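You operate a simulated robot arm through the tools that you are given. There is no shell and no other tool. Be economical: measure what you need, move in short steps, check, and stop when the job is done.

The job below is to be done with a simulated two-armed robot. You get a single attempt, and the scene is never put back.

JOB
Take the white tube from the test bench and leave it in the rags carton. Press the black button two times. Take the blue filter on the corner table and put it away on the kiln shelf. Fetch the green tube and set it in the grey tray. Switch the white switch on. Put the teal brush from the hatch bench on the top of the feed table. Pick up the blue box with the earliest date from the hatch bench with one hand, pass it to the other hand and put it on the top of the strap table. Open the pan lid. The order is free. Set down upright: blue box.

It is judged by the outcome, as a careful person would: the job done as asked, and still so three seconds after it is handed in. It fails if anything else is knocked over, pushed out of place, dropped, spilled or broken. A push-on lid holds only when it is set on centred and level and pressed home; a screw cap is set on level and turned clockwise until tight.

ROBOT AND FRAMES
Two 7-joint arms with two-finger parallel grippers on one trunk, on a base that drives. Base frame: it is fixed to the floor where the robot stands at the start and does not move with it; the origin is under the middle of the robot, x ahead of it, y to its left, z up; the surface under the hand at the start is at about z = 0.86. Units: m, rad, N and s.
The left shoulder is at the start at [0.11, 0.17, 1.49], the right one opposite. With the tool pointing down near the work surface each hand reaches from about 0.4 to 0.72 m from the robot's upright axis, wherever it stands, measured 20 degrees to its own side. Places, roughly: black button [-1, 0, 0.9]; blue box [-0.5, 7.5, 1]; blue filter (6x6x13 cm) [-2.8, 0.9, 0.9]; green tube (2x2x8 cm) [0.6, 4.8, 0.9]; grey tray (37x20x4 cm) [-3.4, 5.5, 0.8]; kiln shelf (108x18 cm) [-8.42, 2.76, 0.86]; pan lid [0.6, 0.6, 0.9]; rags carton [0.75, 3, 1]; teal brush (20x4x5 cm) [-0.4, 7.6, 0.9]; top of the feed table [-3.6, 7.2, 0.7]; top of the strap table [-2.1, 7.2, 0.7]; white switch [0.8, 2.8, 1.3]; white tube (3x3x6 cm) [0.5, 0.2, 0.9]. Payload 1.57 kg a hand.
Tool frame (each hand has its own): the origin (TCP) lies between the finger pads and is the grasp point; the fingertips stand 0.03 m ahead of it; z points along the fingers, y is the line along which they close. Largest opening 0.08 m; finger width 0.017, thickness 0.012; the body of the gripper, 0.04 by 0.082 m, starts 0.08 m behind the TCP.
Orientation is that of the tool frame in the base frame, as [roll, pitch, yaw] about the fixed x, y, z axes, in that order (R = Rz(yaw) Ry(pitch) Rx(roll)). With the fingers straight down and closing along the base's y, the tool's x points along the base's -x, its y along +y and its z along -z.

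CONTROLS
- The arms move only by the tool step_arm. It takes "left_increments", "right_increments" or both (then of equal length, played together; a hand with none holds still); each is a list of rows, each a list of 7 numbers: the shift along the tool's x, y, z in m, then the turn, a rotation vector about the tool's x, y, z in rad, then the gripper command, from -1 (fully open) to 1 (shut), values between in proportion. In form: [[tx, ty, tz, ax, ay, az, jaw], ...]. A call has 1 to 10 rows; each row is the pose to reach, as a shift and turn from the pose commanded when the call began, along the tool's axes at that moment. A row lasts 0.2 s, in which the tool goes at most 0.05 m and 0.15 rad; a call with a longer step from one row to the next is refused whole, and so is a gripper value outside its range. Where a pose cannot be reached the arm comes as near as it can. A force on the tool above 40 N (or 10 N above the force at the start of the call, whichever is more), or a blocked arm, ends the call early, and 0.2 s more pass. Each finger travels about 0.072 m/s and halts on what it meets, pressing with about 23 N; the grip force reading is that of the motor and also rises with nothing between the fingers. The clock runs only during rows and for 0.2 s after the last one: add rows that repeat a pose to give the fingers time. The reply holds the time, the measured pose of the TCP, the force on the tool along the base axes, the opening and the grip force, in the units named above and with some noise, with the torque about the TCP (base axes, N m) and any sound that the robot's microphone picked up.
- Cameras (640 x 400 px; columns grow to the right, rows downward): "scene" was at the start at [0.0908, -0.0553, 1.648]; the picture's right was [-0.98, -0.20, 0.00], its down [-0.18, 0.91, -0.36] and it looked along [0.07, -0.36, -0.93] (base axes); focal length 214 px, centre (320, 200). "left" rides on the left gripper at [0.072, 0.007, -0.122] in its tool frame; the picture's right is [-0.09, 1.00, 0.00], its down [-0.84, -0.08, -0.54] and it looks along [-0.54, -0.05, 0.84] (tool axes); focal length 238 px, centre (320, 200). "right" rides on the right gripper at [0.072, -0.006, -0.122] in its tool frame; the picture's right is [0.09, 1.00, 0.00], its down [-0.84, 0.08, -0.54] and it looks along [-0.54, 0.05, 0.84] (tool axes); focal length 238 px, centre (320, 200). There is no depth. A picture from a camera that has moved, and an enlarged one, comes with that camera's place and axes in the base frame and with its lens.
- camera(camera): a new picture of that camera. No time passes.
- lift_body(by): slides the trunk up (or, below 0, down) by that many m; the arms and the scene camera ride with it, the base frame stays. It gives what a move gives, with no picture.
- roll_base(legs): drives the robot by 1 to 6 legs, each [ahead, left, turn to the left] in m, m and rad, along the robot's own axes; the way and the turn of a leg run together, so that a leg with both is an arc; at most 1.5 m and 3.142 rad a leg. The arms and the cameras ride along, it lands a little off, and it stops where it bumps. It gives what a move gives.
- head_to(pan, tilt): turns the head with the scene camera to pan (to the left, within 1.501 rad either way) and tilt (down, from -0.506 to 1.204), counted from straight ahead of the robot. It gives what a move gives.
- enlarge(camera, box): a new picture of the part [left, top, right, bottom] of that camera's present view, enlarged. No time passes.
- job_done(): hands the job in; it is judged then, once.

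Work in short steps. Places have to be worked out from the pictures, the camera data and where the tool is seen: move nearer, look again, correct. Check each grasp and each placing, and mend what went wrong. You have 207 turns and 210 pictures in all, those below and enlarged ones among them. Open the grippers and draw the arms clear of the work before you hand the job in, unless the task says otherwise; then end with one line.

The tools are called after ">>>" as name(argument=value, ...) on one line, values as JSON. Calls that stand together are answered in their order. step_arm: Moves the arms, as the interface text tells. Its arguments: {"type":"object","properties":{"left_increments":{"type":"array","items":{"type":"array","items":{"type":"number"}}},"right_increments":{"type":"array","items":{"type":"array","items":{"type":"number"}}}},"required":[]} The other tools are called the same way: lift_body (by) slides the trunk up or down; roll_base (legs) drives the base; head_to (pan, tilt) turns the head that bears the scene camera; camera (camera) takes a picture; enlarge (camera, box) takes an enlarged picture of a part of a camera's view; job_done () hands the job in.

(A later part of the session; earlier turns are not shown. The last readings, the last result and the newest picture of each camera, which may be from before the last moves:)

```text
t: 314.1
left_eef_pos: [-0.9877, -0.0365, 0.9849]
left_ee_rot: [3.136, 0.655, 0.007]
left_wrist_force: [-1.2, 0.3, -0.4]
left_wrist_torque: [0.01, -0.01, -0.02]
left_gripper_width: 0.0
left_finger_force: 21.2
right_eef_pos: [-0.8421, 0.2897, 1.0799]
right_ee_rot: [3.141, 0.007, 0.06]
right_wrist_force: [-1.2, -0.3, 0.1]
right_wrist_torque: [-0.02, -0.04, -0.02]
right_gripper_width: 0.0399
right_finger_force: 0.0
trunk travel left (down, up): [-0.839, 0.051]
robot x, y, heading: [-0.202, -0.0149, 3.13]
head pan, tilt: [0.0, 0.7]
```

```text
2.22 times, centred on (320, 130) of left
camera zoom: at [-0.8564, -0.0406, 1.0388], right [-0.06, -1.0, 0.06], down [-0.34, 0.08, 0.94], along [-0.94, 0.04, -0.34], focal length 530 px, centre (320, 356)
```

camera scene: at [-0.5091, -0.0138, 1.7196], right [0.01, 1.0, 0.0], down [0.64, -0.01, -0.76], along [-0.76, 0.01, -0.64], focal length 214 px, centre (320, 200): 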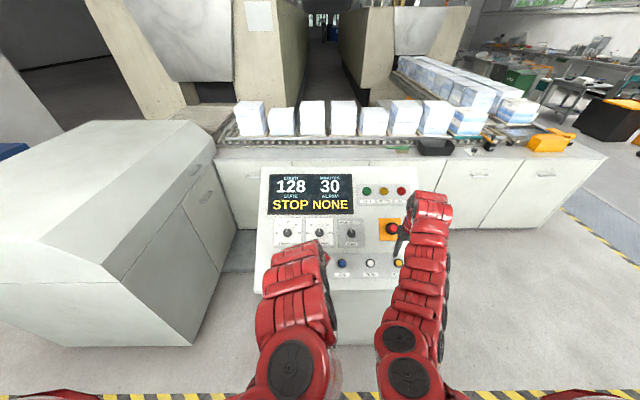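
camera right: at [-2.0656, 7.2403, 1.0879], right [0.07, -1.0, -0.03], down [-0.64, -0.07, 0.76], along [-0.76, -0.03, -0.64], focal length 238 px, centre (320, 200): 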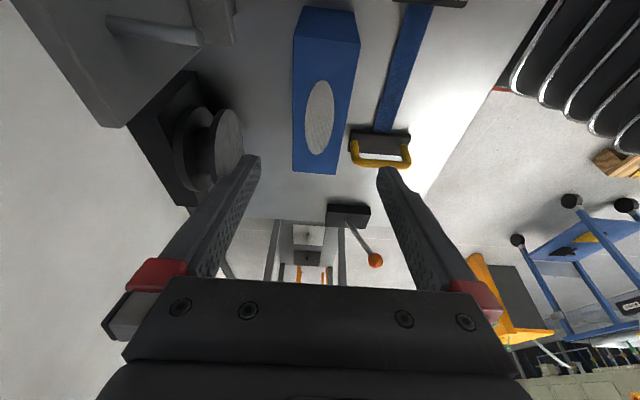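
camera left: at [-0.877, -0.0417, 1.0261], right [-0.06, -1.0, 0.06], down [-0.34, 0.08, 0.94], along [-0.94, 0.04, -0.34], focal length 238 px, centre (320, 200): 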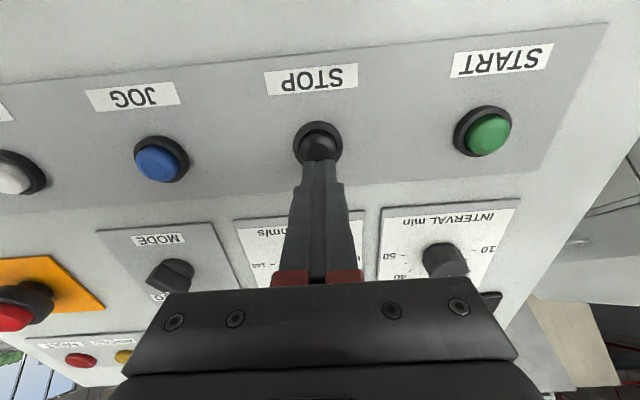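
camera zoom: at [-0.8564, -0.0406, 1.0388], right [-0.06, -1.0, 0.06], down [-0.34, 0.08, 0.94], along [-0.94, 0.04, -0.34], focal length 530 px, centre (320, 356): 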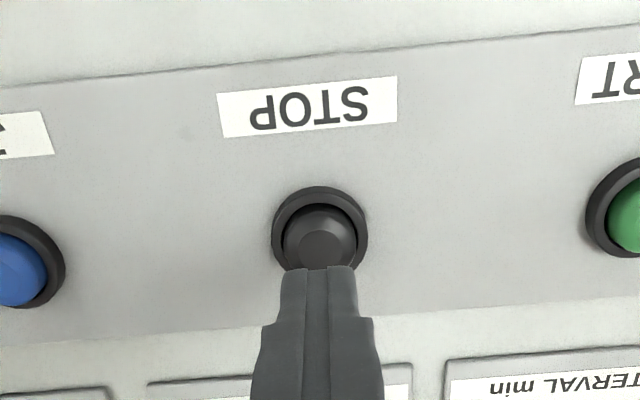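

Release is silent, so two clicks = two presses. Now I straighten the left hand, leave the console, and strafe up the aisle to the walkway north of the kilns.

>>> roll_base(legs=[[-0.12, 0, 0]])

>>> step_arm(left_increments=[[0, 0.03, -0.02, 0, 0.13, 0, 0], [0, 0.06, -0.03, 0, 0.26, 0, 0], [0, 0.09, -0.03, 0, 0.39, 0, 0], [0, 0.12, -0.03, 0, 0.52, 0, 0], [0, 0.15, -0.03, 0, 0.65, 0, 0]])

>>> roll_base(legs=[[0, -1.4, 0], [0, -1.4, 0], [0, -0.75, 0]])

>>> head_to(pan=0.0, tilt=0.3)

>>> camera(camera="scene")

```text
t: 315.4
left_eef_pos: [-0.8705, -0.0345, 0.9849]
left_ee_rot: [3.135, 0.654, 0.005]
left_wrist_force: [0.1, 0.8, -0.6]
left_wrist_torque: [0.03, -0.01, -0.01]
left_gripper_width: 0.0
left_finger_force: 21.6
right_eef_pos: [-0.7233, 0.2894, 1.0798]
right_ee_rot: [-3.141, 0.009, 0.058]
right_wrist_force: [-0.1, -0.3, 0.3]
right_wrist_torque: [-0.02, 0.01, 0.01]
right_gripper_width: 0.0404
right_finger_force: 0.0
trunk travel left (down, up): [-0.839, 0.051]
robot x, y, heading: [-0.0879, -0.0186, 3.133]
head pan, tilt: [0.0, 0.7]
```

```text
t: 316.6
left_eef_pos: [-0.7928, -0.1719, 1.0034]
left_ee_rot: [3.138, 0.007, 0.011]
left_wrist_force: [0.4, -0.1, -0.2]
left_wrist_torque: [0.0, -0.01, 0.01]
left_gripper_width: 0.04
left_finger_force: 0.1
left hand out of reach, approached as far as the arm can: row 4, 5
right_eef_pos: [-0.7217, 0.2887, 1.0812]
right_ee_rot: [-3.141, 0.008, 0.058]
right_wrist_force: [-1.0, -0.2, -0.4]
right_wrist_torque: [-0.01, 0.04, -0.02]
right_gripper_width: 0.0403
right_finger_force: 0.0
trunk travel left (down, up): [-0.839, 0.051]
robot x, y, heading: [-0.0878, -0.0227, 3.135]
head pan, tilt: [0.0, 0.7]
```

```text
t: 333.5
left_eef_pos: [-0.7656, 3.3246, 1.0023]
left_ee_rot: [3.135, 0.004, -0.015]
left_wrist_force: [0.6, -0.7, 0.7]
left_wrist_torque: [-0.03, -0.01, 0.01]
left_gripper_width: 0.0402
left_finger_force: 0.0
right_eef_pos: [-0.683, 3.7821, 1.0801]
right_ee_rot: [-3.141, 0.007, 0.037]
right_wrist_force: [-0.4, 0.1, 0.3]
right_wrist_torque: [0.02, 0.02, -0.01]
right_gripper_width: 0.0401
right_finger_force: 0.0
trunk travel left (down, up): [-0.839, 0.051]
robot x, y, heading: [-0.0544, 3.4598, 3.109]
head pan, tilt: [0.0, 0.7]
```

```text
t: 334.3
left_eef_pos: [-0.7661, 3.3255, 1.003]
left_ee_rot: [3.136, 0.005, -0.012]
left_wrist_force: [0.8, 0.0, -0.1]
left_wrist_torque: [-0.01, -0.02, -0.04]
left_gripper_width: 0.0399
left_finger_force: 0.1
right_eef_pos: [-0.684, 3.7825, 1.0801]
right_ee_rot: [3.142, 0.007, 0.035]
right_wrist_force: [0.6, -0.6, -1.0]
right_wrist_torque: [0.0, 0.01, 0.01]
right_gripper_width: 0.04
right_finger_force: 0.1
trunk travel left (down, up): [-0.839, 0.051]
robot x, y, heading: [-0.0559, 3.4603, 3.106]
head pan, tilt: [0.0, 0.3]
```

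```text
68 pictures are left
camera scene: at [-0.2269, 3.4645, 1.7556], right [0.03, 1.0, 0.0], down [0.3, -0.01, -0.95], along [-0.95, 0.03, -0.3], focal length 214 px, centre (320, 200)
```

scene: 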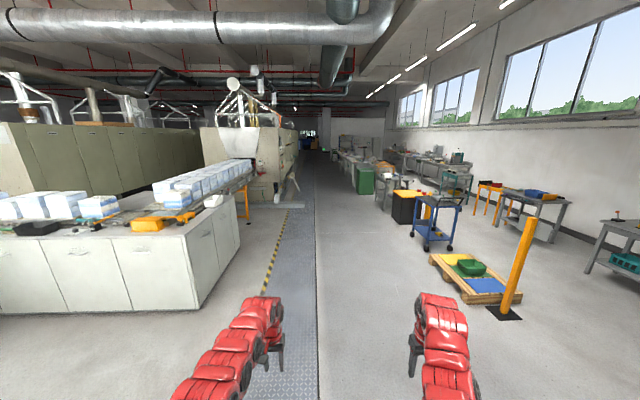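

The walkway along y≈3.5 is clear. I drive west along it.

>>> roll_base(legs=[[1.5, 0, 0.036], [1.5, 0, 0], [1.5, 0, 0], [1.5, 0, 0], [1.2, 0, 0]])

>>> head_to(pan=0.7, tilt=0.3)

>>> camera(camera="scene")

```text
t: 358.6
left_eef_pos: [-5.6733, 3.1722, 0.9978]
left_ee_rot: [3.137, -0.001, 0.091]
left_wrist_force: [-0.5, 0.0, -0.1]
left_wrist_torque: [0.0, -0.03, 0.01]
left_gripper_width: 0.0399
left_finger_force: 0.2
right_eef_pos: [-5.6405, 3.6358, 1.0757]
right_ee_rot: [-3.14, 0.003, 0.14]
right_wrist_force: [0.4, -0.5, -0.2]
right_wrist_torque: [0.03, -0.05, 0.02]
right_gripper_width: 0.0399
right_finger_force: 0.1
trunk travel left (down, up): [-0.839, 0.051]
robot x, y, heading: [-4.9747, 3.3819, -3.07]
head pan, tilt: [0.0, 0.3]
stopped in leg 4: the robot was blocked; the commanded pose is now the measured one
```

```text
t: 359.7
left_eef_pos: [-5.6693, 3.1733, 1.0016]
left_ee_rot: [3.138, 0.005, 0.09]
left_wrist_force: [-0.3, -0.2, -0.8]
left_wrist_torque: [-0.01, 0.02, -0.04]
left_gripper_width: 0.0403
left_finger_force: 0.0
right_eef_pos: [-5.6343, 3.638, 1.0796]
right_ee_rot: [-3.14, 0.005, 0.139]
right_wrist_force: [0.3, -0.1, -0.7]
right_wrist_torque: [0.0, -0.01, 0.03]
right_gripper_width: 0.0401
right_finger_force: 0.1
trunk travel left (down, up): [-0.839, 0.051]
robot x, y, heading: [-4.9764, 3.3819, -3.072]
head pan, tilt: [0.7, 0.3]
```

```text
67 pictures are left
camera scene: at [-5.122, 3.3099, 1.7556], right [-0.7, 0.72, 0.0], down [0.21, 0.21, -0.95], along [-0.69, -0.67, -0.3], focal length 214 px, centre (320, 200)
```

scene: 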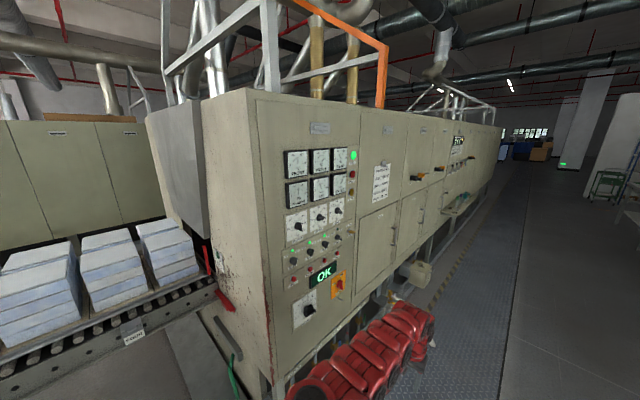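

Blocked at x≈-4.97, heading has drifted. I look down ahead to see what stopped me.

>>> head_to(pan=0.35, tilt=0.9)

>>> camera(camera="scene")

>>> head_to(pan=0.07, tilt=0.3)

>>> camera(camera="scene")

```text
t: 360.7
left_eef_pos: [-5.6683, 3.1745, 1.0017]
left_ee_rot: [3.136, 0.004, 0.089]
left_wrist_force: [-0.4, 0.5, 0.4]
left_wrist_torque: [0.0, 0.0, 0.02]
left_gripper_width: 0.0399
left_finger_force: 0.0
right_eef_pos: [-5.6335, 3.6373, 1.08]
right_ee_rot: [3.141, 0.006, 0.14]
right_wrist_force: [-0.5, -0.2, 0.2]
right_wrist_torque: [0.04, -0.02, -0.02]
right_gripper_width: 0.0399
right_finger_force: 0.1
trunk travel left (down, up): [-0.839, 0.051]
robot x, y, heading: [-4.9748, 3.3788, -3.068]
head pan, tilt: [0.351, 0.901]
```

```text
66 pictures are left
camera scene: at [-5.1226, 3.3442, 1.7035], right [-0.41, 0.91, 0.0], down [0.71, 0.32, -0.62], along [-0.57, -0.25, -0.78], focal length 214 px, centre (320, 200)
```

scene: 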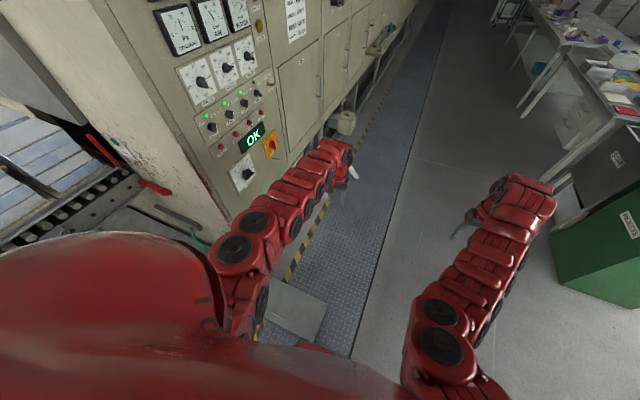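

```text
t: 361.7
left_eef_pos: [-5.6689, 3.1743, 1.0032]
left_ee_rot: [3.136, 0.003, 0.088]
left_wrist_force: [-1.0, -0.1, 0.2]
left_wrist_torque: [0.02, 0.0, 0.01]
left_gripper_width: 0.0397
left_finger_force: 0.0
right_eef_pos: [-5.633, 3.6381, 1.08]
right_ee_rot: [3.141, 0.007, 0.139]
right_wrist_force: [0.4, 0.2, 0.0]
right_wrist_torque: [0.0, 0.03, -0.02]
right_gripper_width: 0.0399
right_finger_force: 0.1
trunk travel left (down, up): [-0.839, 0.051]
robot x, y, heading: [-4.9732, 3.3809, -3.071]
head pan, tilt: [0.07, 0.3]
```

```text
65 pictures are left
camera scene: at [-5.1462, 3.3621, 1.7556], right [-0.14, 0.99, 0.0], down [0.29, 0.04, -0.95], along [-0.95, -0.13, -0.3], focal length 214 px, centre (320, 200)
```

scene: 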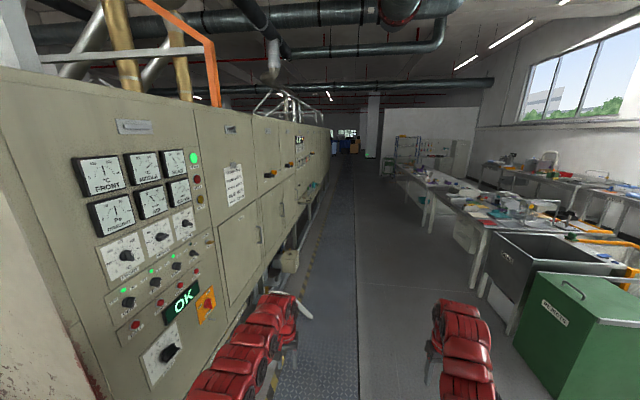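

A floor plate by the kiln blocked the base. I shift right to y≈3.75, fix the heading, and continue west.

>>> roll_base(legs=[[-0.1, -0.37, -0.075], [1.5, 0, 0], [1.5, 0, 0], [1.5, 0, 0]])

>>> head_to(pan=0.2, tilt=0.3)

>>> camera(camera="scene")

>>> head_to(pan=1.4, tilt=0.5)

>>> camera(camera="scene")

```text
t: 385.1
left_eef_pos: [-10.0789, 3.5685, 1.0033]
left_ee_rot: [3.137, 0.005, 0.004]
left_wrist_force: [0.0, -0.4, -0.3]
left_wrist_torque: [-0.01, -0.01, 0.01]
left_gripper_width: 0.0398
left_finger_force: 0.1
right_eef_pos: [-10.0058, 4.0276, 1.0797]
right_ee_rot: [-3.14, 0.007, 0.056]
right_wrist_force: [-0.4, -0.2, -0.5]
right_wrist_torque: [-0.02, 0.0, -0.01]
right_gripper_width: 0.04
right_finger_force: 0.1
trunk travel left (down, up): [-0.839, 0.051]
robot x, y, heading: [-9.3677, 3.7149, 3.132]
head pan, tilt: [0.07, 0.3]
```

```text
t: 385.8
left_eef_pos: [-10.0784, 3.5683, 1.0018]
left_ee_rot: [3.136, 0.005, 0.006]
left_wrist_force: [-0.1, -0.2, -0.6]
left_wrist_torque: [0.01, -0.02, -0.01]
left_gripper_width: 0.0401
left_finger_force: 0.1
right_eef_pos: [-10.0072, 4.0291, 1.0799]
right_ee_rot: [3.141, 0.007, 0.055]
right_wrist_force: [0.4, 0.3, 0.2]
right_wrist_torque: [0.01, -0.03, 0.01]
right_gripper_width: 0.0399
right_finger_force: 0.1
trunk travel left (down, up): [-0.839, 0.051]
robot x, y, heading: [-9.3693, 3.7173, 3.129]
head pan, tilt: [0.201, 0.3]
```

```text
64 pictures are left
camera scene: at [-9.5424, 3.7004, 1.7557], right [-0.19, 0.98, 0.0], down [0.29, 0.06, -0.96], along [-0.94, -0.18, -0.3], focal length 214 px, centre (320, 200)
```

scene: 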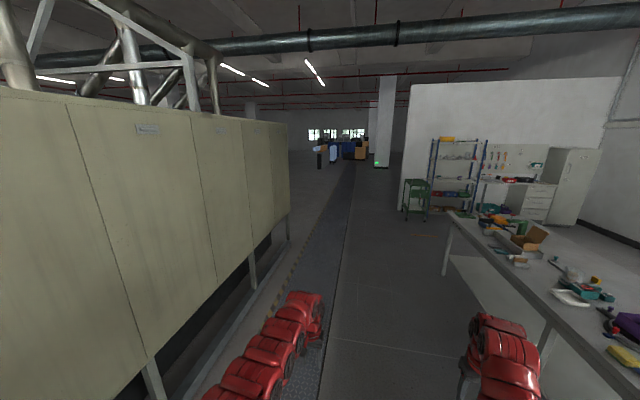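

```text
t: 387.2
left_eef_pos: [-10.079, 3.5687, 1.002]
left_ee_rot: [3.138, 0.004, 0.008]
left_wrist_force: [-1.2, -0.6, -0.2]
left_wrist_torque: [-0.04, -0.01, -0.01]
left_gripper_width: 0.0399
left_finger_force: 0.0
right_eef_pos: [-10.0066, 4.0282, 1.0801]
right_ee_rot: [3.141, 0.007, 0.056]
right_wrist_force: [0.1, -0.5, -0.2]
right_wrist_torque: [0.01, -0.03, 0.02]
right_gripper_width: 0.04
right_finger_force: 0.0
trunk travel left (down, up): [-0.839, 0.051]
robot x, y, heading: [-9.3757, 3.7145, 3.129]
head pan, tilt: [1.4, 0.499]
```

```text
63 pictures are left
camera scene: at [-9.467, 3.6284, 1.7373], right [-0.98, 0.18, 0.0], down [0.09, 0.47, -0.88], along [-0.16, -0.86, -0.48], focal length 214 px, centre (320, 200)
```

scene: 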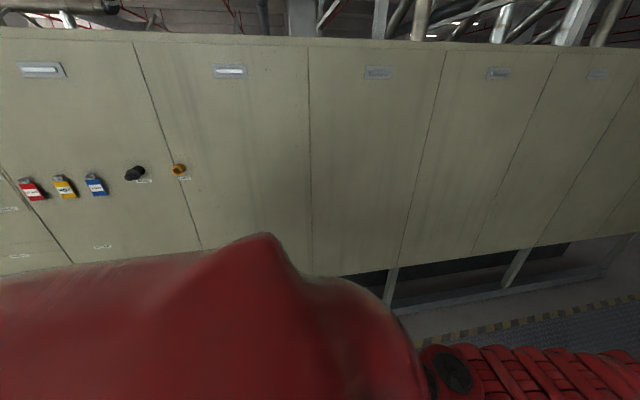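

The kiln ends at about x≈-12.8. I continue past its end and look into the passage between the kilns.

>>> roll_base(legs=[[1.5, 0, 0.01], [1.5, 0, 0], [1.4, 0, 0], [0, 0, 1.565]])

>>> head_to(pan=0.3, tilt=0.35)

>>> camera(camera="scene")

```text
t: 411.9
left_eef_pos: [-13.581, 2.9968, 1.0031]
left_ee_rot: [3.138, 0.003, 1.599]
left_wrist_force: [0.9, -0.1, 0.4]
left_wrist_torque: [0.01, 0.0, 0.0]
left_gripper_width: 0.0403
left_finger_force: 0.0
right_eef_pos: [-14.0424, 3.0587, 1.0792]
right_ee_rot: [3.141, 0.007, 1.645]
right_wrist_force: [-0.2, 0.1, 0.2]
right_wrist_torque: [0.03, 0.0, -0.02]
right_gripper_width: 0.04
right_finger_force: 0.1
trunk travel left (down, up): [-0.839, 0.051]
robot x, y, heading: [-13.7417, 3.7013, -1.562]
head pan, tilt: [1.4, 0.499]
```

```text
t: 413.2
left_eef_pos: [-13.5807, 2.9962, 1.002]
left_ee_rot: [3.137, 0.004, 1.599]
left_wrist_force: [-0.1, -0.3, -0.2]
left_wrist_torque: [0.0, 0.01, 0.01]
left_gripper_width: 0.0401
left_finger_force: 0.1
right_eef_pos: [-14.0423, 3.06, 1.0799]
right_ee_rot: [-3.141, 0.006, 1.647]
right_wrist_force: [0.5, -0.2, -0.2]
right_wrist_torque: [0.02, -0.02, 0.0]
right_gripper_width: 0.04
right_finger_force: 0.1
trunk travel left (down, up): [-0.839, 0.051]
robot x, y, heading: [-13.744, 3.7029, -1.566]
head pan, tilt: [0.3, 0.351]
```

```text
62 pictures are left
camera scene: at [-13.7154, 3.5328, 1.751], right [-0.95, -0.3, 0.0], down [-0.1, 0.33, -0.94], along [0.28, -0.89, -0.34], focal length 214 px, centre (320, 200)
```

scene: 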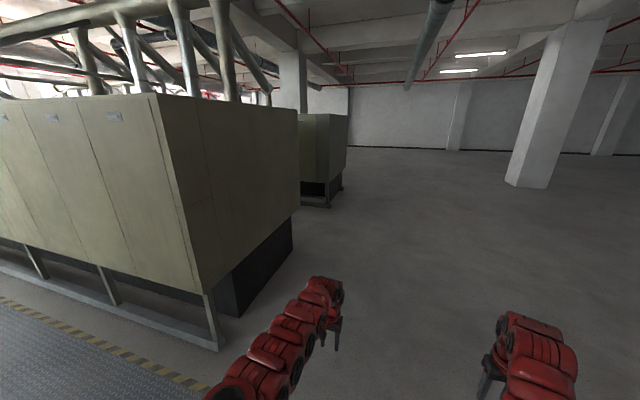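

The passage between the kilns runs at y from about -0.8 to 1.1. I drive to its west mouth and turn east.

>>> roll_base(legs=[[1.2, 0, -0.005], [1.2, 0, 0], [1.12, 0, 0], [0, 0, 1.567]])

>>> head_to(pan=0.0, tilt=0.3)

>>> camera(camera="scene")

```text
t: 434.0
left_eef_pos: [-12.9658, 0.3962, 1.0031]
left_ee_rot: [3.137, 0.004, -3.089]
left_wrist_force: [0.6, -0.1, -0.4]
left_wrist_torque: [0.0, 0.01, 0.0]
left_gripper_width: 0.0398
left_finger_force: 0.0
right_eef_pos: [-13.0174, -0.0662, 1.0795]
right_ee_rot: [3.141, 0.005, -3.039]
right_wrist_force: [0.1, 1.0, 0.3]
right_wrist_torque: [0.0, 0.0, -0.04]
right_gripper_width: 0.0399
right_finger_force: 0.1
trunk travel left (down, up): [-0.839, 0.051]
robot x, y, heading: [-13.6691, 0.2157, 0.029]
head pan, tilt: [0.3, 0.351]
```

```text
t: 434.8
left_eef_pos: [-12.966, 0.3965, 1.0024]
left_ee_rot: [3.137, 0.005, -3.088]
left_wrist_force: [-0.4, 0.6, -0.9]
left_wrist_torque: [-0.03, 0.01, -0.01]
left_gripper_width: 0.04
left_finger_force: 0.1
right_eef_pos: [-13.0178, -0.0647, 1.08]
right_ee_rot: [3.141, 0.005, -3.038]
right_wrist_force: [-0.1, 0.2, 0.7]
right_wrist_torque: [0.01, -0.02, -0.01]
right_gripper_width: 0.0401
right_finger_force: 0.0
trunk travel left (down, up): [-0.839, 0.051]
robot x, y, heading: [-13.6665, 0.214, 0.037]
head pan, tilt: [0.0, 0.3]
```

```text
61 pictures are left
camera scene: at [-13.4951, 0.2196, 1.7557], right [0.04, -1.0, 0.0], down [-0.3, -0.01, -0.96], along [0.95, 0.03, -0.3], focal length 214 px, centre (320, 200)
```

scene: 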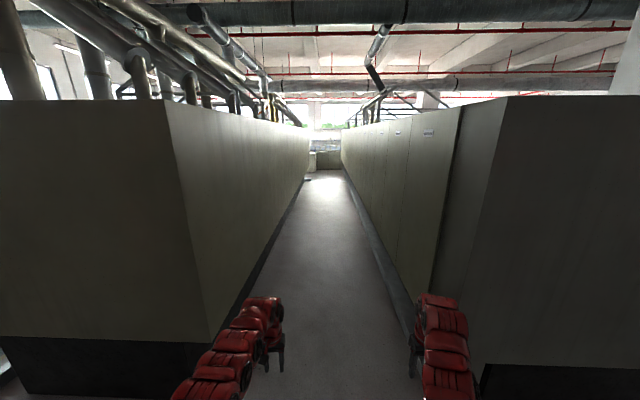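

The passage is clear. I correct heading and drive east through it.

>>> roll_base(legs=[[1.5, 0, -0.035], [1.5, 0, 0], [1.5, 0, 0], [1.5, 0, 0], [1.5, 0, 0]])

>>> camera(camera="scene")

```text
t: 470.3
left_eef_pos: [-5.4729, 0.2174, 1.0022]
left_ee_rot: [3.136, 0.006, 3.112]
left_wrist_force: [0.3, 0.4, -0.2]
left_wrist_torque: [0.0, -0.02, -0.02]
left_gripper_width: 0.04
left_finger_force: 0.1
right_eef_pos: [-5.561, -0.2405, 1.0798]
right_ee_rot: [3.141, 0.007, -3.121]
right_wrist_force: [-0.3, 1.0, -1.2]
right_wrist_torque: [0.06, -0.01, 0.04]
right_gripper_width: 0.04
right_finger_force: 0.0
trunk travel left (down, up): [-0.839, 0.051]
robot x, y, heading: [-6.1848, 0.0946, -0.045]
head pan, tilt: [0.0, 0.3]
```

```text
60 pictures are left
camera scene: at [-6.0149, 0.0848, 1.7557], right [-0.05, -1.0, 0.0], down [-0.3, 0.01, -0.96], along [0.95, -0.05, -0.3], focal length 214 px, centre (320, 200)
```

scene: 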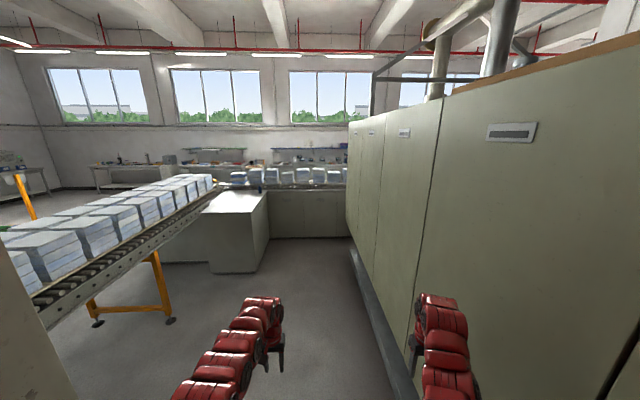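

Corner table is ahead at left. I enlarge it to find the filter.

>>> enlarge(camera="scene", box=[190, 150, 360, 280])

```text
3.08 times, centred on (275, 215) of scene
camera zoom: at [-6.0149, 0.0848, 1.7557], right [-0.05, -1.0, 0.0], down [-0.3, 0.01, -0.96], along [0.95, -0.05, -0.3], focal length 660 px, centre (458, 154)
```

zoom: 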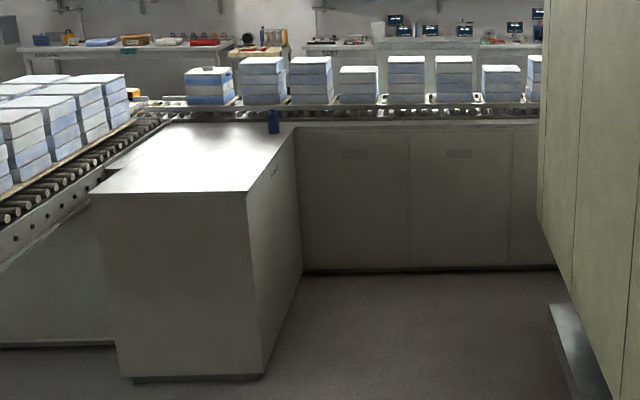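

The blue filter stands at about (-2.80, 0.845) near the table's south edge (y≈0.755). I approach, turn to face +y west of it, strafe right to x≈-3.15.

>>> roll_base(legs=[[1.4, 0, 0.045], [0.5, -0.06, 0], [0, 0, 1.571], [0, -1.08, 0]])

>>> head_to(pan=-0.3, tilt=0.7)

>>> camera(camera="scene")

```text
t: 474.0
left_eef_pos: [-4.8749, 0.2188, 1.0015]
left_ee_rot: [3.119, 0.0, 3.138]
left_wrist_force: [-2.1, -0.1, 3.5]
left_wrist_torque: [-0.09, -0.21, -0.02]
left_gripper_width: 0.04
left_finger_force: 0.0
right_eef_pos: [-4.917, -0.2503, 1.0775]
right_ee_rot: [-3.117, -0.004, -3.081]
right_wrist_force: [-1.0, 0.0, 0.7]
right_wrist_torque: [-0.01, -0.06, 0.02]
right_gripper_width: 0.0398
right_finger_force: 0.1
trunk travel left (down, up): [-0.839, 0.051]
robot x, y, heading: [-5.5434, 0.07, -0.041]
head pan, tilt: [0.0, 0.3]
stopped in leg 1: the robot was blocked; the commanded pose is now the measured one
```

```text
t: 474.9
left_eef_pos: [-4.8634, 0.2158, 0.9835]
left_ee_rot: [3.112, -0.042, 3.134]
left_wrist_force: [0.0, 0.2, -0.2]
left_wrist_torque: [0.0, -0.01, 0.03]
left_gripper_width: 0.0401
left_finger_force: 0.0
right_eef_pos: [-4.8942, -0.254, 1.0651]
right_ee_rot: [-3.12, -0.021, -3.08]
right_wrist_force: [0.2, 0.5, -0.4]
right_wrist_torque: [0.01, 0.05, 0.0]
right_gripper_width: 0.04
right_finger_force: 0.1
trunk travel left (down, up): [-0.839, 0.051]
robot x, y, heading: [-5.5395, 0.0671, -0.043]
head pan, tilt: [-0.3, 0.7]
```

```text
58 pictures are left
camera scene: at [-5.4011, 0.0383, 1.7245], right [-0.33, -0.94, 0.0], down [-0.6, 0.21, -0.77], along [0.73, -0.25, -0.63], focal length 214 px, centre (320, 200)
```

scene: 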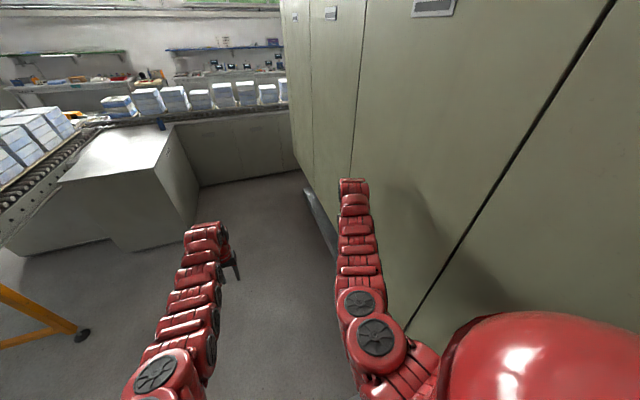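

The right elbow touched the south kiln. I strafe left to y≈0.33, then continue.

>>> roll_base(legs=[[-0.05, 0.27, 0.043], [1.3, 0, 0]])

>>> camera(camera="scene")

```text
t: 475.6
left_eef_pos: [-4.8697, 0.2205, 0.9719]
left_ee_rot: [3.113, -0.059, 3.139]
left_wrist_force: [-0.3, -0.3, 0.2]
left_wrist_torque: [0.01, -0.03, 0.02]
left_gripper_width: 0.04
left_finger_force: 0.0
right_eef_pos: [-4.8796, -0.2498, 1.0561]
right_ee_rot: [-3.086, -0.048, -3.039]
right_wrist_force: [-0.6, -0.9, 0.6]
right_wrist_torque: [0.05, -0.03, 0.03]
right_gripper_width: 0.0398
right_finger_force: 0.0
trunk travel left (down, up): [-0.839, 0.051]
robot x, y, heading: [-5.5377, 0.0735, -0.039]
head pan, tilt: [-0.3, 0.7]
stopped in leg 1: the robot was blocked; the commanded pose is now the measured one
```

```text
57 pictures are left
camera scene: at [-5.4085, 0.0415, 1.7252], right [-0.33, -0.94, -0.01], down [-0.59, 0.21, -0.78], along [0.73, -0.25, -0.63], focal length 214 px, centre (320, 200)
```

scene: 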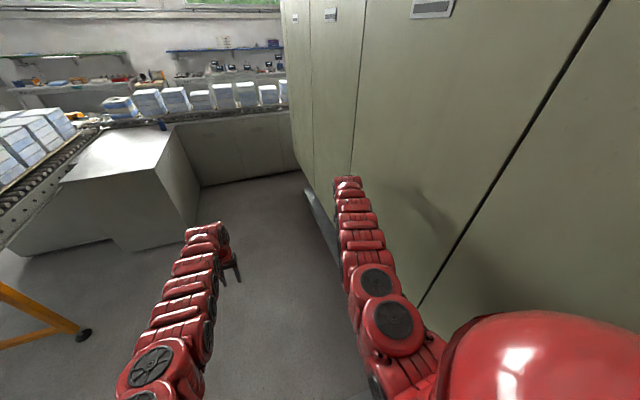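

I try a pure sideways move away from the kiln.

>>> roll_base(legs=[[0, 0.15, 0]])

```text
t: 477.0
left_eef_pos: [-4.8609, 0.3704, 0.972]
left_ee_rot: [3.11, -0.061, 3.137]
left_wrist_force: [-0.7, -0.2, -0.8]
left_wrist_torque: [0.02, 0.0, 0.0]
left_gripper_width: 0.04
left_finger_force: 0.0
right_eef_pos: [-4.8727, -0.0989, 1.0538]
right_ee_rot: [-3.086, -0.048, -3.043]
right_wrist_force: [-0.4, -0.3, 0.5]
right_wrist_torque: [0.03, 0.02, 0.04]
right_gripper_width: 0.0404
right_finger_force: 0.0
trunk travel left (down, up): [-0.839, 0.051]
robot x, y, heading: [-5.5332, 0.2254, -0.039]
head pan, tilt: [-0.3, 0.7]
```

Free again. I continue with the heading corrected, then turn and strafe.

>>> roll_base(legs=[[0, 0.1, 0.04], [1.2, 0, 0]])

>>> head_to(pan=0.5, tilt=0.5)

>>> camera(camera="scene")

```text
t: 477.8
left_eef_pos: [-4.8866, 0.3848, 0.9557]
left_ee_rot: [3.114, -0.099, 3.141]
left_wrist_force: [-0.6, 0.0, -0.8]
left_wrist_torque: [0.01, -0.03, 0.0]
left_gripper_width: 0.0401
left_finger_force: 0.0
right_eef_pos: [-4.8741, -0.0635, 1.0248]
right_ee_rot: [-3.092, -0.085, -3.002]
right_wrist_force: [0.1, -0.4, 0.4]
right_wrist_torque: [0.02, 0.02, -0.01]
right_gripper_width: 0.0401
right_finger_force: 0.0
trunk travel left (down, up): [-0.839, 0.051]
robot x, y, heading: [-5.5328, 0.2378, -0.036]
head pan, tilt: [-0.3, 0.7]
stopped in leg 1: the robot was blocked; the commanded pose is now the measured one
```

```text
t: 478.9
left_eef_pos: [-4.8832, 0.3853, 0.9591]
left_ee_rot: [3.116, -0.095, -3.14]
left_wrist_force: [0.1, -0.3, -0.3]
left_wrist_torque: [0.01, -0.02, -0.01]
left_gripper_width: 0.0401
left_finger_force: 0.1
right_eef_pos: [-4.8723, -0.0636, 1.028]
right_ee_rot: [-3.088, -0.081, -3.005]
right_wrist_force: [-0.1, -0.1, -0.5]
right_wrist_torque: [0.03, -0.01, 0.01]
right_gripper_width: 0.0398
right_finger_force: 0.1
trunk travel left (down, up): [-0.839, 0.051]
robot x, y, heading: [-5.5306, 0.2391, -0.032]
head pan, tilt: [0.499, 0.499]
```

```text
56 pictures are left
camera scene: at [-5.3985, 0.2742, 1.7426], right [0.45, -0.89, 0.01], down [-0.41, -0.21, -0.88], along [0.79, 0.39, -0.47], focal length 214 px, centre (320, 200)
```

scene: 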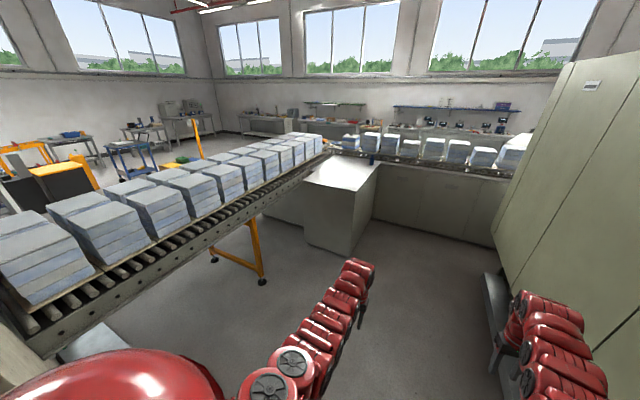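

The pictures do not show the cause. I look straight down in front of and beside the base.

>>> head_to(pan=0.0, tilt=1.2)

>>> camera(camera="scene")

>>> head_to(pan=-1.4, tilt=0.9)

>>> camera(camera="scene")

>>> head_to(pan=1.4, tilt=0.9)

>>> camera(camera="scene")

```text
t: 479.9
left_eef_pos: [-4.8835, 0.3853, 0.9591]
left_ee_rot: [3.116, -0.096, 3.141]
left_wrist_force: [0.0, -0.1, -0.2]
left_wrist_torque: [0.03, 0.01, 0.04]
left_gripper_width: 0.0401
left_finger_force: 0.1
right_eef_pos: [-4.8706, -0.0626, 1.0288]
right_ee_rot: [-3.088, -0.079, -3.004]
right_wrist_force: [0.4, -0.5, 0.3]
right_wrist_torque: [-0.01, 0.01, 0.0]
right_gripper_width: 0.0399
right_finger_force: 0.1
trunk travel left (down, up): [-0.839, 0.051]
robot x, y, heading: [-5.5313, 0.2374, -0.038]
head pan, tilt: [0.0, 1.201]
```

```text
55 pictures are left
camera scene: at [-5.423, 0.2316, 1.6886], right [-0.03, -1.0, 0.0], down [-0.93, 0.03, -0.38], along [0.38, -0.01, -0.93], focal length 214 px, centre (320, 200)
```

scene: 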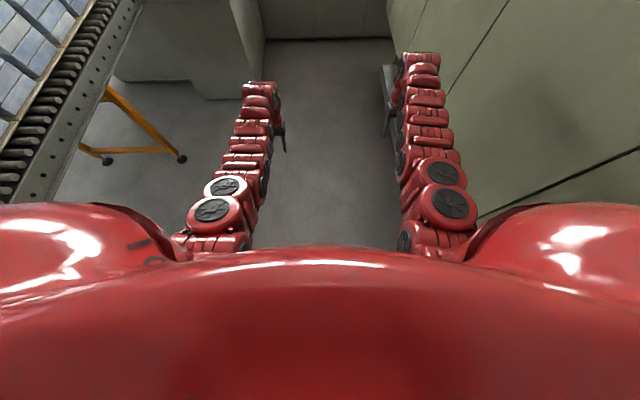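

```text
t: 481.5
left_eef_pos: [-4.8828, 0.3846, 0.9593]
left_ee_rot: [3.118, -0.094, 3.141]
left_wrist_force: [0.2, 0.0, -0.1]
left_wrist_torque: [0.02, 0.0, -0.05]
left_gripper_width: 0.0397
left_finger_force: 0.1
right_eef_pos: [-4.872, -0.0611, 1.0288]
right_ee_rot: [-3.089, -0.079, -3.005]
right_wrist_force: [-0.8, -0.2, 0.1]
right_wrist_torque: [-0.01, -0.02, -0.01]
right_gripper_width: 0.0401
right_finger_force: 0.1
trunk travel left (down, up): [-0.839, 0.051]
robot x, y, heading: [-5.5298, 0.2372, -0.033]
head pan, tilt: [-1.4, 0.901]
```

```text
54 pictures are left
camera scene: at [-5.469, 0.1587, 1.7077], right [-0.99, -0.14, -0.02], down [-0.1, 0.78, -0.62], along [0.1, -0.62, -0.78], focal length 214 px, centre (320, 200)
```

scene: 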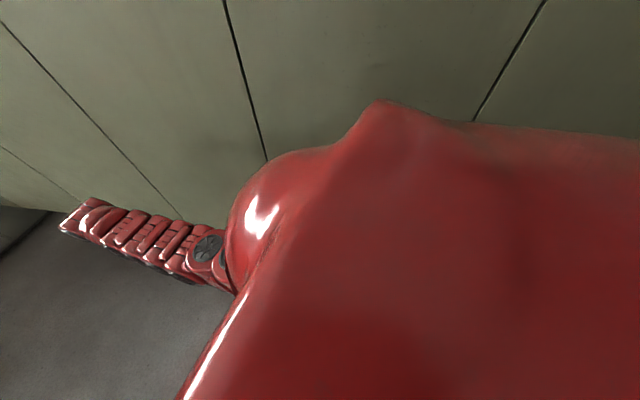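

```text
t: 483.9
left_eef_pos: [-4.8828, 0.3859, 0.9588]
left_ee_rot: [3.116, -0.096, 3.141]
left_wrist_force: [0.1, -0.4, 0.5]
left_wrist_torque: [-0.03, -0.01, -0.03]
left_gripper_width: 0.04
left_finger_force: 0.1
right_eef_pos: [-4.8711, -0.0628, 1.0275]
right_ee_rot: [-3.09, -0.081, -3.004]
right_wrist_force: [-0.4, -0.1, -0.4]
right_wrist_torque: [0.02, 0.02, 0.02]
right_gripper_width: 0.0399
right_finger_force: 0.2
trunk travel left (down, up): [-0.839, 0.051]
robot x, y, heading: [-5.5315, 0.2348, -0.031]
head pan, tilt: [1.4, 0.901]
```

```text
53 pictures are left
camera scene: at [-5.4639, 0.3074, 1.7077], right [0.98, -0.2, 0.02], down [-0.15, -0.77, -0.62], along [0.14, 0.61, -0.78], focal length 214 px, centre (320, 200)
```

scene: 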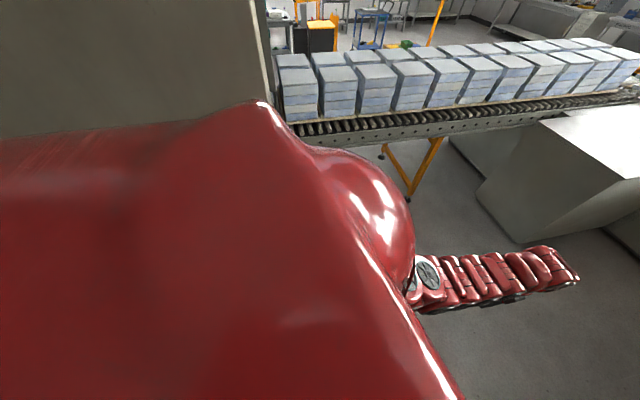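

It seems I am touching the north kiln's end on the left now; the free band is about y 0.07–0.24. I centre at y≈0.16 and creep forward past the kiln's end.

>>> roll_base(legs=[[0, -0.07, 0], [0.3, 0.01, 0], [0.3, 0.01, 0]])

```text
t: 484.7
left_eef_pos: [-4.8885, 0.3821, 0.9473]
left_ee_rot: [3.117, -0.112, -3.138]
left_wrist_force: [0.0, 0.9, 0.8]
left_wrist_torque: [-0.06, 0.01, -0.01]
left_gripper_width: 0.0401
left_finger_force: 0.0
right_eef_pos: [-4.8639, -0.0615, 1.0254]
right_ee_rot: [-3.086, -0.055, -3.006]
right_wrist_force: [-0.3, 0.2, 0.4]
right_wrist_torque: [0.0, 0.0, 0.01]
right_gripper_width: 0.0401
right_finger_force: 0.0
trunk travel left (down, up): [-0.839, 0.051]
robot x, y, heading: [-5.5307, 0.2279, -0.037]
head pan, tilt: [1.4, 0.901]
stopped in leg 1: the robot was blocked; the commanded pose is now the measured one
```

Still held. I back out straight by 0.35 m to free it and re-check.

>>> roll_base(legs=[[-0.35, 0, 0]])

>>> head_to(pan=-1.0, tilt=0.3)

>>> camera(camera="scene")

>>> head_to(pan=1.0, tilt=0.3)

>>> camera(camera="scene")

```text
t: 486.9
left_eef_pos: [-5.2122, 0.3896, 0.9382]
left_ee_rot: [3.115, -0.121, 3.139]
left_wrist_force: [-0.2, -0.5, -0.7]
left_wrist_torque: [-0.01, 0.01, 0.0]
left_gripper_width: 0.0401
left_finger_force: 0.0
right_eef_pos: [-5.1983, -0.0569, 1.0211]
right_ee_rot: [-3.083, -0.053, -3.01]
right_wrist_force: [0.4, 0.4, 0.6]
right_wrist_torque: [-0.03, 0.02, -0.02]
right_gripper_width: 0.0399
right_finger_force: 0.1
trunk travel left (down, up): [-0.839, 0.051]
robot x, y, heading: [-5.8793, 0.2428, -0.04]
head pan, tilt: [1.4, 0.901]
```

```text
t: 489.1
left_eef_pos: [-5.2123, 0.3891, 0.9401]
left_ee_rot: [3.116, -0.12, 3.139]
left_wrist_force: [0.4, -0.4, -0.9]
left_wrist_torque: [0.02, -0.02, 0.0]
left_gripper_width: 0.0398
left_finger_force: 0.0
right_eef_pos: [-5.2004, -0.0558, 1.0231]
right_ee_rot: [-3.082, -0.052, -3.009]
right_wrist_force: [-0.7, 0.3, -0.1]
right_wrist_torque: [-0.01, 0.02, 0.0]
right_gripper_width: 0.04
right_finger_force: 0.1
trunk travel left (down, up): [-0.839, 0.051]
robot x, y, heading: [-5.8806, 0.2403, -0.043]
head pan, tilt: [-1.0, 0.3]
```

```text
52 pictures are left
camera scene: at [-5.7544, 0.1585, 1.7557], right [-0.86, -0.51, 0.0], down [-0.15, 0.25, -0.96], along [0.49, -0.82, -0.3], focal length 214 px, centre (320, 200)
```

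scene: 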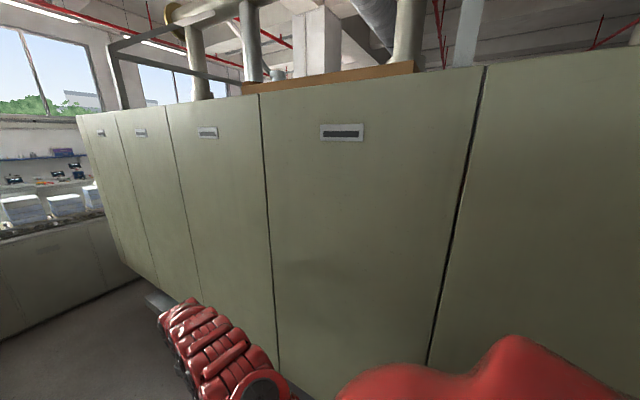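

```text
t: 491.1
left_eef_pos: [-5.2137, 0.3893, 0.9388]
left_ee_rot: [3.114, -0.121, 3.14]
left_wrist_force: [0.0, -0.4, -0.2]
left_wrist_torque: [0.02, -0.03, 0.02]
left_gripper_width: 0.0402
left_finger_force: 0.0
right_eef_pos: [-5.2004, -0.0566, 1.0232]
right_ee_rot: [-3.082, -0.053, -3.01]
right_wrist_force: [0.2, -0.3, 0.0]
right_wrist_torque: [0.01, 0.01, 0.02]
right_gripper_width: 0.04
right_finger_force: 0.1
trunk travel left (down, up): [-0.839, 0.051]
robot x, y, heading: [-5.8786, 0.2387, -0.04]
head pan, tilt: [1.0, 0.3]
```

```text
51 pictures are left
camera scene: at [-5.7486, 0.3155, 1.7557], right [0.82, -0.57, 0.0], down [-0.17, -0.24, -0.96], along [0.55, 0.78, -0.3], focal length 214 px, centre (320, 200)
```

scene: 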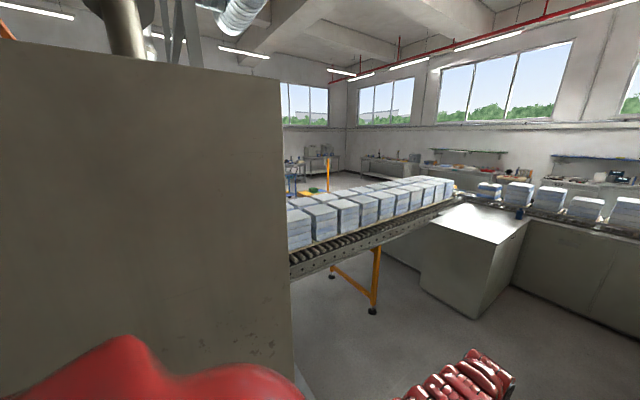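

I test freeing: rotate to zero heading and recentre at y≈0.15 here.

>>> roll_base(legs=[[0, -0.09, 0], [0, 0, 0.04]])

```text
t: 492.6
left_eef_pos: [-5.2236, 0.3257, 0.9397]
left_ee_rot: [3.118, -0.12, -3.103]
left_wrist_force: [0.4, -0.3, -0.6]
left_wrist_torque: [-0.01, 0.04, 0.03]
left_gripper_width: 0.0401
left_finger_force: 0.0
right_eef_pos: [-5.192, -0.1188, 1.0223]
right_ee_rot: [-3.081, -0.051, -2.97]
right_wrist_force: [0.1, 0.8, 0.1]
right_wrist_torque: [-0.02, 0.03, 0.02]
right_gripper_width: 0.0399
right_finger_force: 0.2
trunk travel left (down, up): [-0.839, 0.051]
robot x, y, heading: [-5.8855, 0.1502, 0.005]
head pan, tilt: [1.0, 0.3]
```

Free here, so an obstacle lies at x≈-5.25; the first view from the aisle showed a dark strip across the floor there. I look at the floor ahead.

>>> head_to(pan=0.0, tilt=0.9)

>>> camera(camera="scene")

```text
t: 493.9
left_eef_pos: [-5.2229, 0.3259, 0.9389]
left_ee_rot: [3.118, -0.121, -3.102]
left_wrist_force: [0.0, 0.2, 0.8]
left_wrist_torque: [-0.01, -0.01, 0.0]
left_gripper_width: 0.0402
left_finger_force: 0.0
right_eef_pos: [-5.1919, -0.1196, 1.0233]
right_ee_rot: [-3.084, -0.052, -2.969]
right_wrist_force: [-0.2, 0.4, -0.3]
right_wrist_torque: [0.02, -0.02, -0.01]
right_gripper_width: 0.0403
right_finger_force: 0.1
trunk travel left (down, up): [-0.839, 0.051]
robot x, y, heading: [-5.8835, 0.1524, 0.005]
head pan, tilt: [0.0, 0.901]
```

```text
50 pictures are left
camera scene: at [-5.7298, 0.1519, 1.7034], right [0.0, -1.0, 0.0], down [-0.78, 0.0, -0.62], along [0.62, 0.0, -0.78], focal length 214 px, centre (320, 200)
```

scene: 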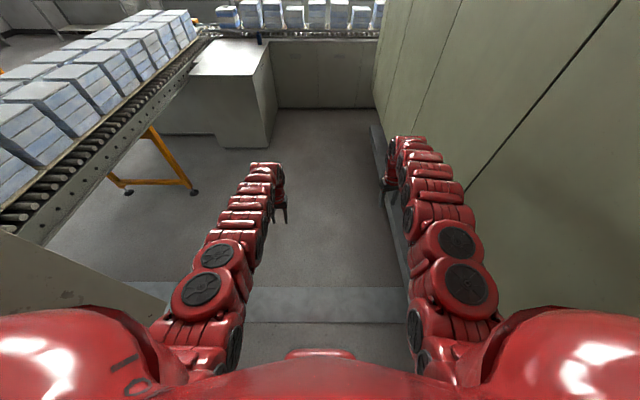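

The strip is flat (both views agree), and the free band is about y -0.40…0.90, so its middle is y≈0.25–0.3. I retry a pure forward move at y≈0.3.

>>> roll_base(legs=[[0, 0.14, 0], [0.3, 0, 0], [0.3, 0, 0], [0.3, 0, 0]])

```text
t: 500.1
left_eef_pos: [-4.3266, 0.4736, 0.9423]
left_ee_rot: [3.118, -0.116, -3.097]
left_wrist_force: [-0.4, -0.5, 0.1]
left_wrist_torque: [0.01, -0.04, 0.01]
left_gripper_width: 0.0399
left_finger_force: 0.0
right_eef_pos: [-4.293, 0.0291, 1.0259]
right_ee_rot: [-3.081, -0.049, -2.964]
right_wrist_force: [-0.9, -0.4, 0.4]
right_wrist_torque: [0.0, -0.05, -0.01]
right_gripper_width: 0.04
right_finger_force: 0.1
trunk travel left (down, up): [-0.839, 0.051]
robot x, y, heading: [-4.9838, 0.3019, 0.008]
head pan, tilt: [0.0, 0.901]
```

Through. I go on to x≈-4.3, turn to face +y and strafe right toward the filter.

>>> roll_base(legs=[[0.65, -0.08, 0], [0, 0, 1.56], [0, -1.1, 0]])

>>> head_to(pan=-0.3, tilt=0.7)

>>> camera(camera="scene")

```text
t: 512.9
left_eef_pos: [-3.4064, 0.8965, 0.9385]
left_ee_rot: [3.119, -0.119, -1.526]
left_wrist_force: [0.7, 0.5, -0.2]
left_wrist_torque: [0.01, 0.01, 0.0]
left_gripper_width: 0.0399
left_finger_force: 0.1
right_eef_pos: [-2.962, 0.9299, 1.0223]
right_ee_rot: [-3.083, -0.054, -1.389]
right_wrist_force: [-0.3, 0.2, -0.6]
right_wrist_torque: [0.0, 0.0, 0.01]
right_gripper_width: 0.0402
right_finger_force: 0.1
trunk travel left (down, up): [-0.839, 0.051]
robot x, y, heading: [-3.2267, 0.2366, 1.576]
head pan, tilt: [0.0, 0.901]
```

```text
t: 513.7
left_eef_pos: [-3.4063, 0.8976, 0.9381]
left_ee_rot: [3.114, -0.119, -1.528]
left_wrist_force: [0.2, 0.1, -0.3]
left_wrist_torque: [0.0, -0.01, -0.01]
left_gripper_width: 0.0404
left_finger_force: 0.1
right_eef_pos: [-2.962, 0.9303, 1.0218]
right_ee_rot: [-3.082, -0.052, -1.391]
right_wrist_force: [0.1, -0.1, 0.0]
right_wrist_torque: [0.0, -0.05, 0.02]
right_gripper_width: 0.0404
right_finger_force: 0.0
trunk travel left (down, up): [-0.839, 0.051]
robot x, y, heading: [-3.225, 0.2357, 1.58]
head pan, tilt: [-0.3, 0.7]
```

```text
49 pictures are left
camera scene: at [-3.2046, 0.397, 1.7195], right [0.96, -0.29, 0.0], down [-0.18, -0.62, -0.76], along [0.22, 0.73, -0.64], focal length 214 px, centre (320, 200)
```

scene: 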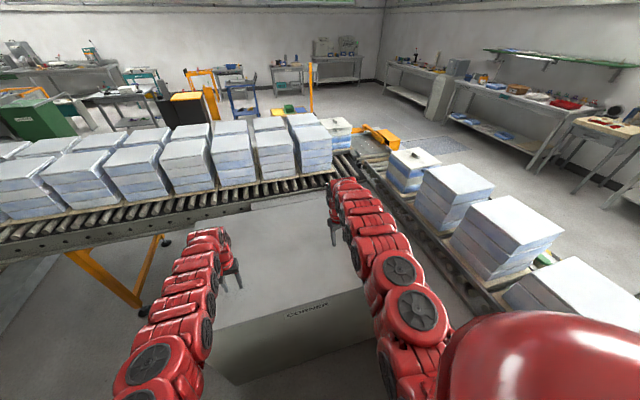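

The right arm hides the filter; I look with the right wrist camera.

>>> camera(camera="right")

```text
48 pictures are left
camera right: at [-2.9507, 0.8662, 1.1484], right [-0.96, -0.27, -0.05], down [-0.26, 0.83, 0.49], along [-0.09, 0.49, -0.87], focal length 238 px, centre (320, 200)
```

right: 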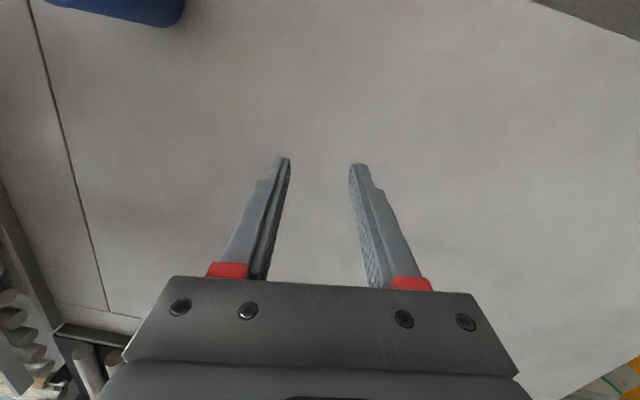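

The filter is just behind and right of the hand. I straighten and raise the right hand, open it, and shift the base 0.1 m right.

>>> step_arm(right_increments=[[0, 0, -0.03, -0.02, -0.02, 0.06, -1], [0, 0, -0.06, -0.04, -0.04, 0.12, -1], [0, 0, -0.09, -0.058, -0.053, 0.18, -1], [0, 0, -0.09, -0.058, -0.053, 0.18, -1]])

>>> roll_base(legs=[[0, -0.1, 0]])

>>> step_arm(right_increments=[[0.03, -0.02, 0, 0, 0, 0, -1], [0.06, -0.035, 0, 0, 0, 0, -1], [0.09, -0.045, 0, 0, 0, 0, -1]])

>>> camera(camera="right")

```text
t: 514.7
left_eef_pos: [-3.4055, 0.896, 0.9385]
left_ee_rot: [3.115, -0.117, -1.527]
left_wrist_force: [1.0, 0.7, -0.4]
left_wrist_torque: [-0.01, 0.05, -0.01]
left_gripper_width: 0.0398
left_finger_force: 0.1
right_eef_pos: [-2.9674, 0.9345, 1.1141]
right_ee_rot: [-3.137, 0.007, -1.57]
right_wrist_force: [0.0, -0.4, 0.2]
right_wrist_torque: [-0.01, 0.0, -0.01]
right_gripper_width: 0.0798
right_finger_force: 0.0
trunk travel left (down, up): [-0.839, 0.051]
robot x, y, heading: [-3.2237, 0.2329, 1.58]
head pan, tilt: [-0.3, 0.7]
```

```text
t: 515.8
left_eef_pos: [-3.3072, 0.8975, 0.9392]
left_ee_rot: [3.118, -0.118, -1.526]
left_wrist_force: [0.4, 0.7, 1.0]
left_wrist_torque: [0.02, -0.01, -0.02]
left_gripper_width: 0.0401
left_finger_force: 0.0
right_eef_pos: [-2.8709, 0.9356, 1.1139]
right_ee_rot: [-3.136, 0.009, -1.568]
right_wrist_force: [-0.5, -0.3, 0.4]
right_wrist_torque: [0.01, 0.0, 0.0]
right_gripper_width: 0.0802
right_finger_force: 0.0
trunk travel left (down, up): [-0.839, 0.051]
robot x, y, heading: [-3.1258, 0.2406, 1.582]
head pan, tilt: [-0.3, 0.7]
```

```text
t: 516.6
left_eef_pos: [-3.3068, 0.8985, 0.9372]
left_ee_rot: [3.116, -0.121, -1.525]
left_wrist_force: [-0.4, 0.0, 0.2]
left_wrist_torque: [0.01, 0.01, -0.01]
left_gripper_width: 0.04
left_finger_force: 0.0
right_eef_pos: [-2.8179, 0.8677, 1.1073]
right_ee_rot: [-3.14, 0.001, -1.568]
right_wrist_force: [0.1, 0.4, -0.5]
right_wrist_torque: [0.02, 0.03, -0.01]
right_gripper_width: 0.0801
right_finger_force: 0.1
right hand out of reach, approached as far as the arm can: row 3
trunk travel left (down, up): [-0.839, 0.051]
robot x, y, heading: [-3.128, 0.2352, 1.583]
head pan, tilt: [-0.3, 0.7]
```

```text
47 pictures are left
camera right: at [-2.812, 0.7958, 1.2308], right [-1.0, -0.1, 0.0], down [-0.08, 0.84, 0.54], along [-0.05, 0.54, -0.84], focal length 238 px, centre (320, 200)
```

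right: 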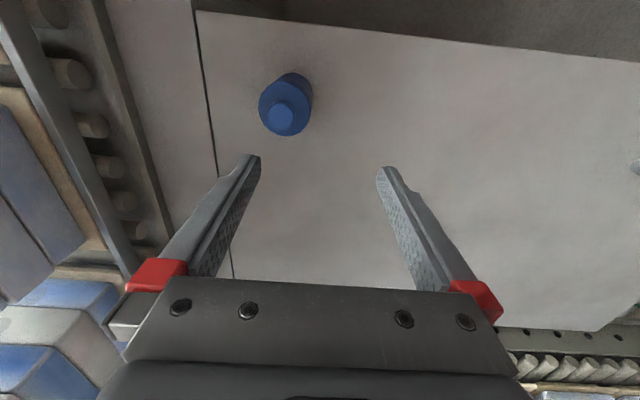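

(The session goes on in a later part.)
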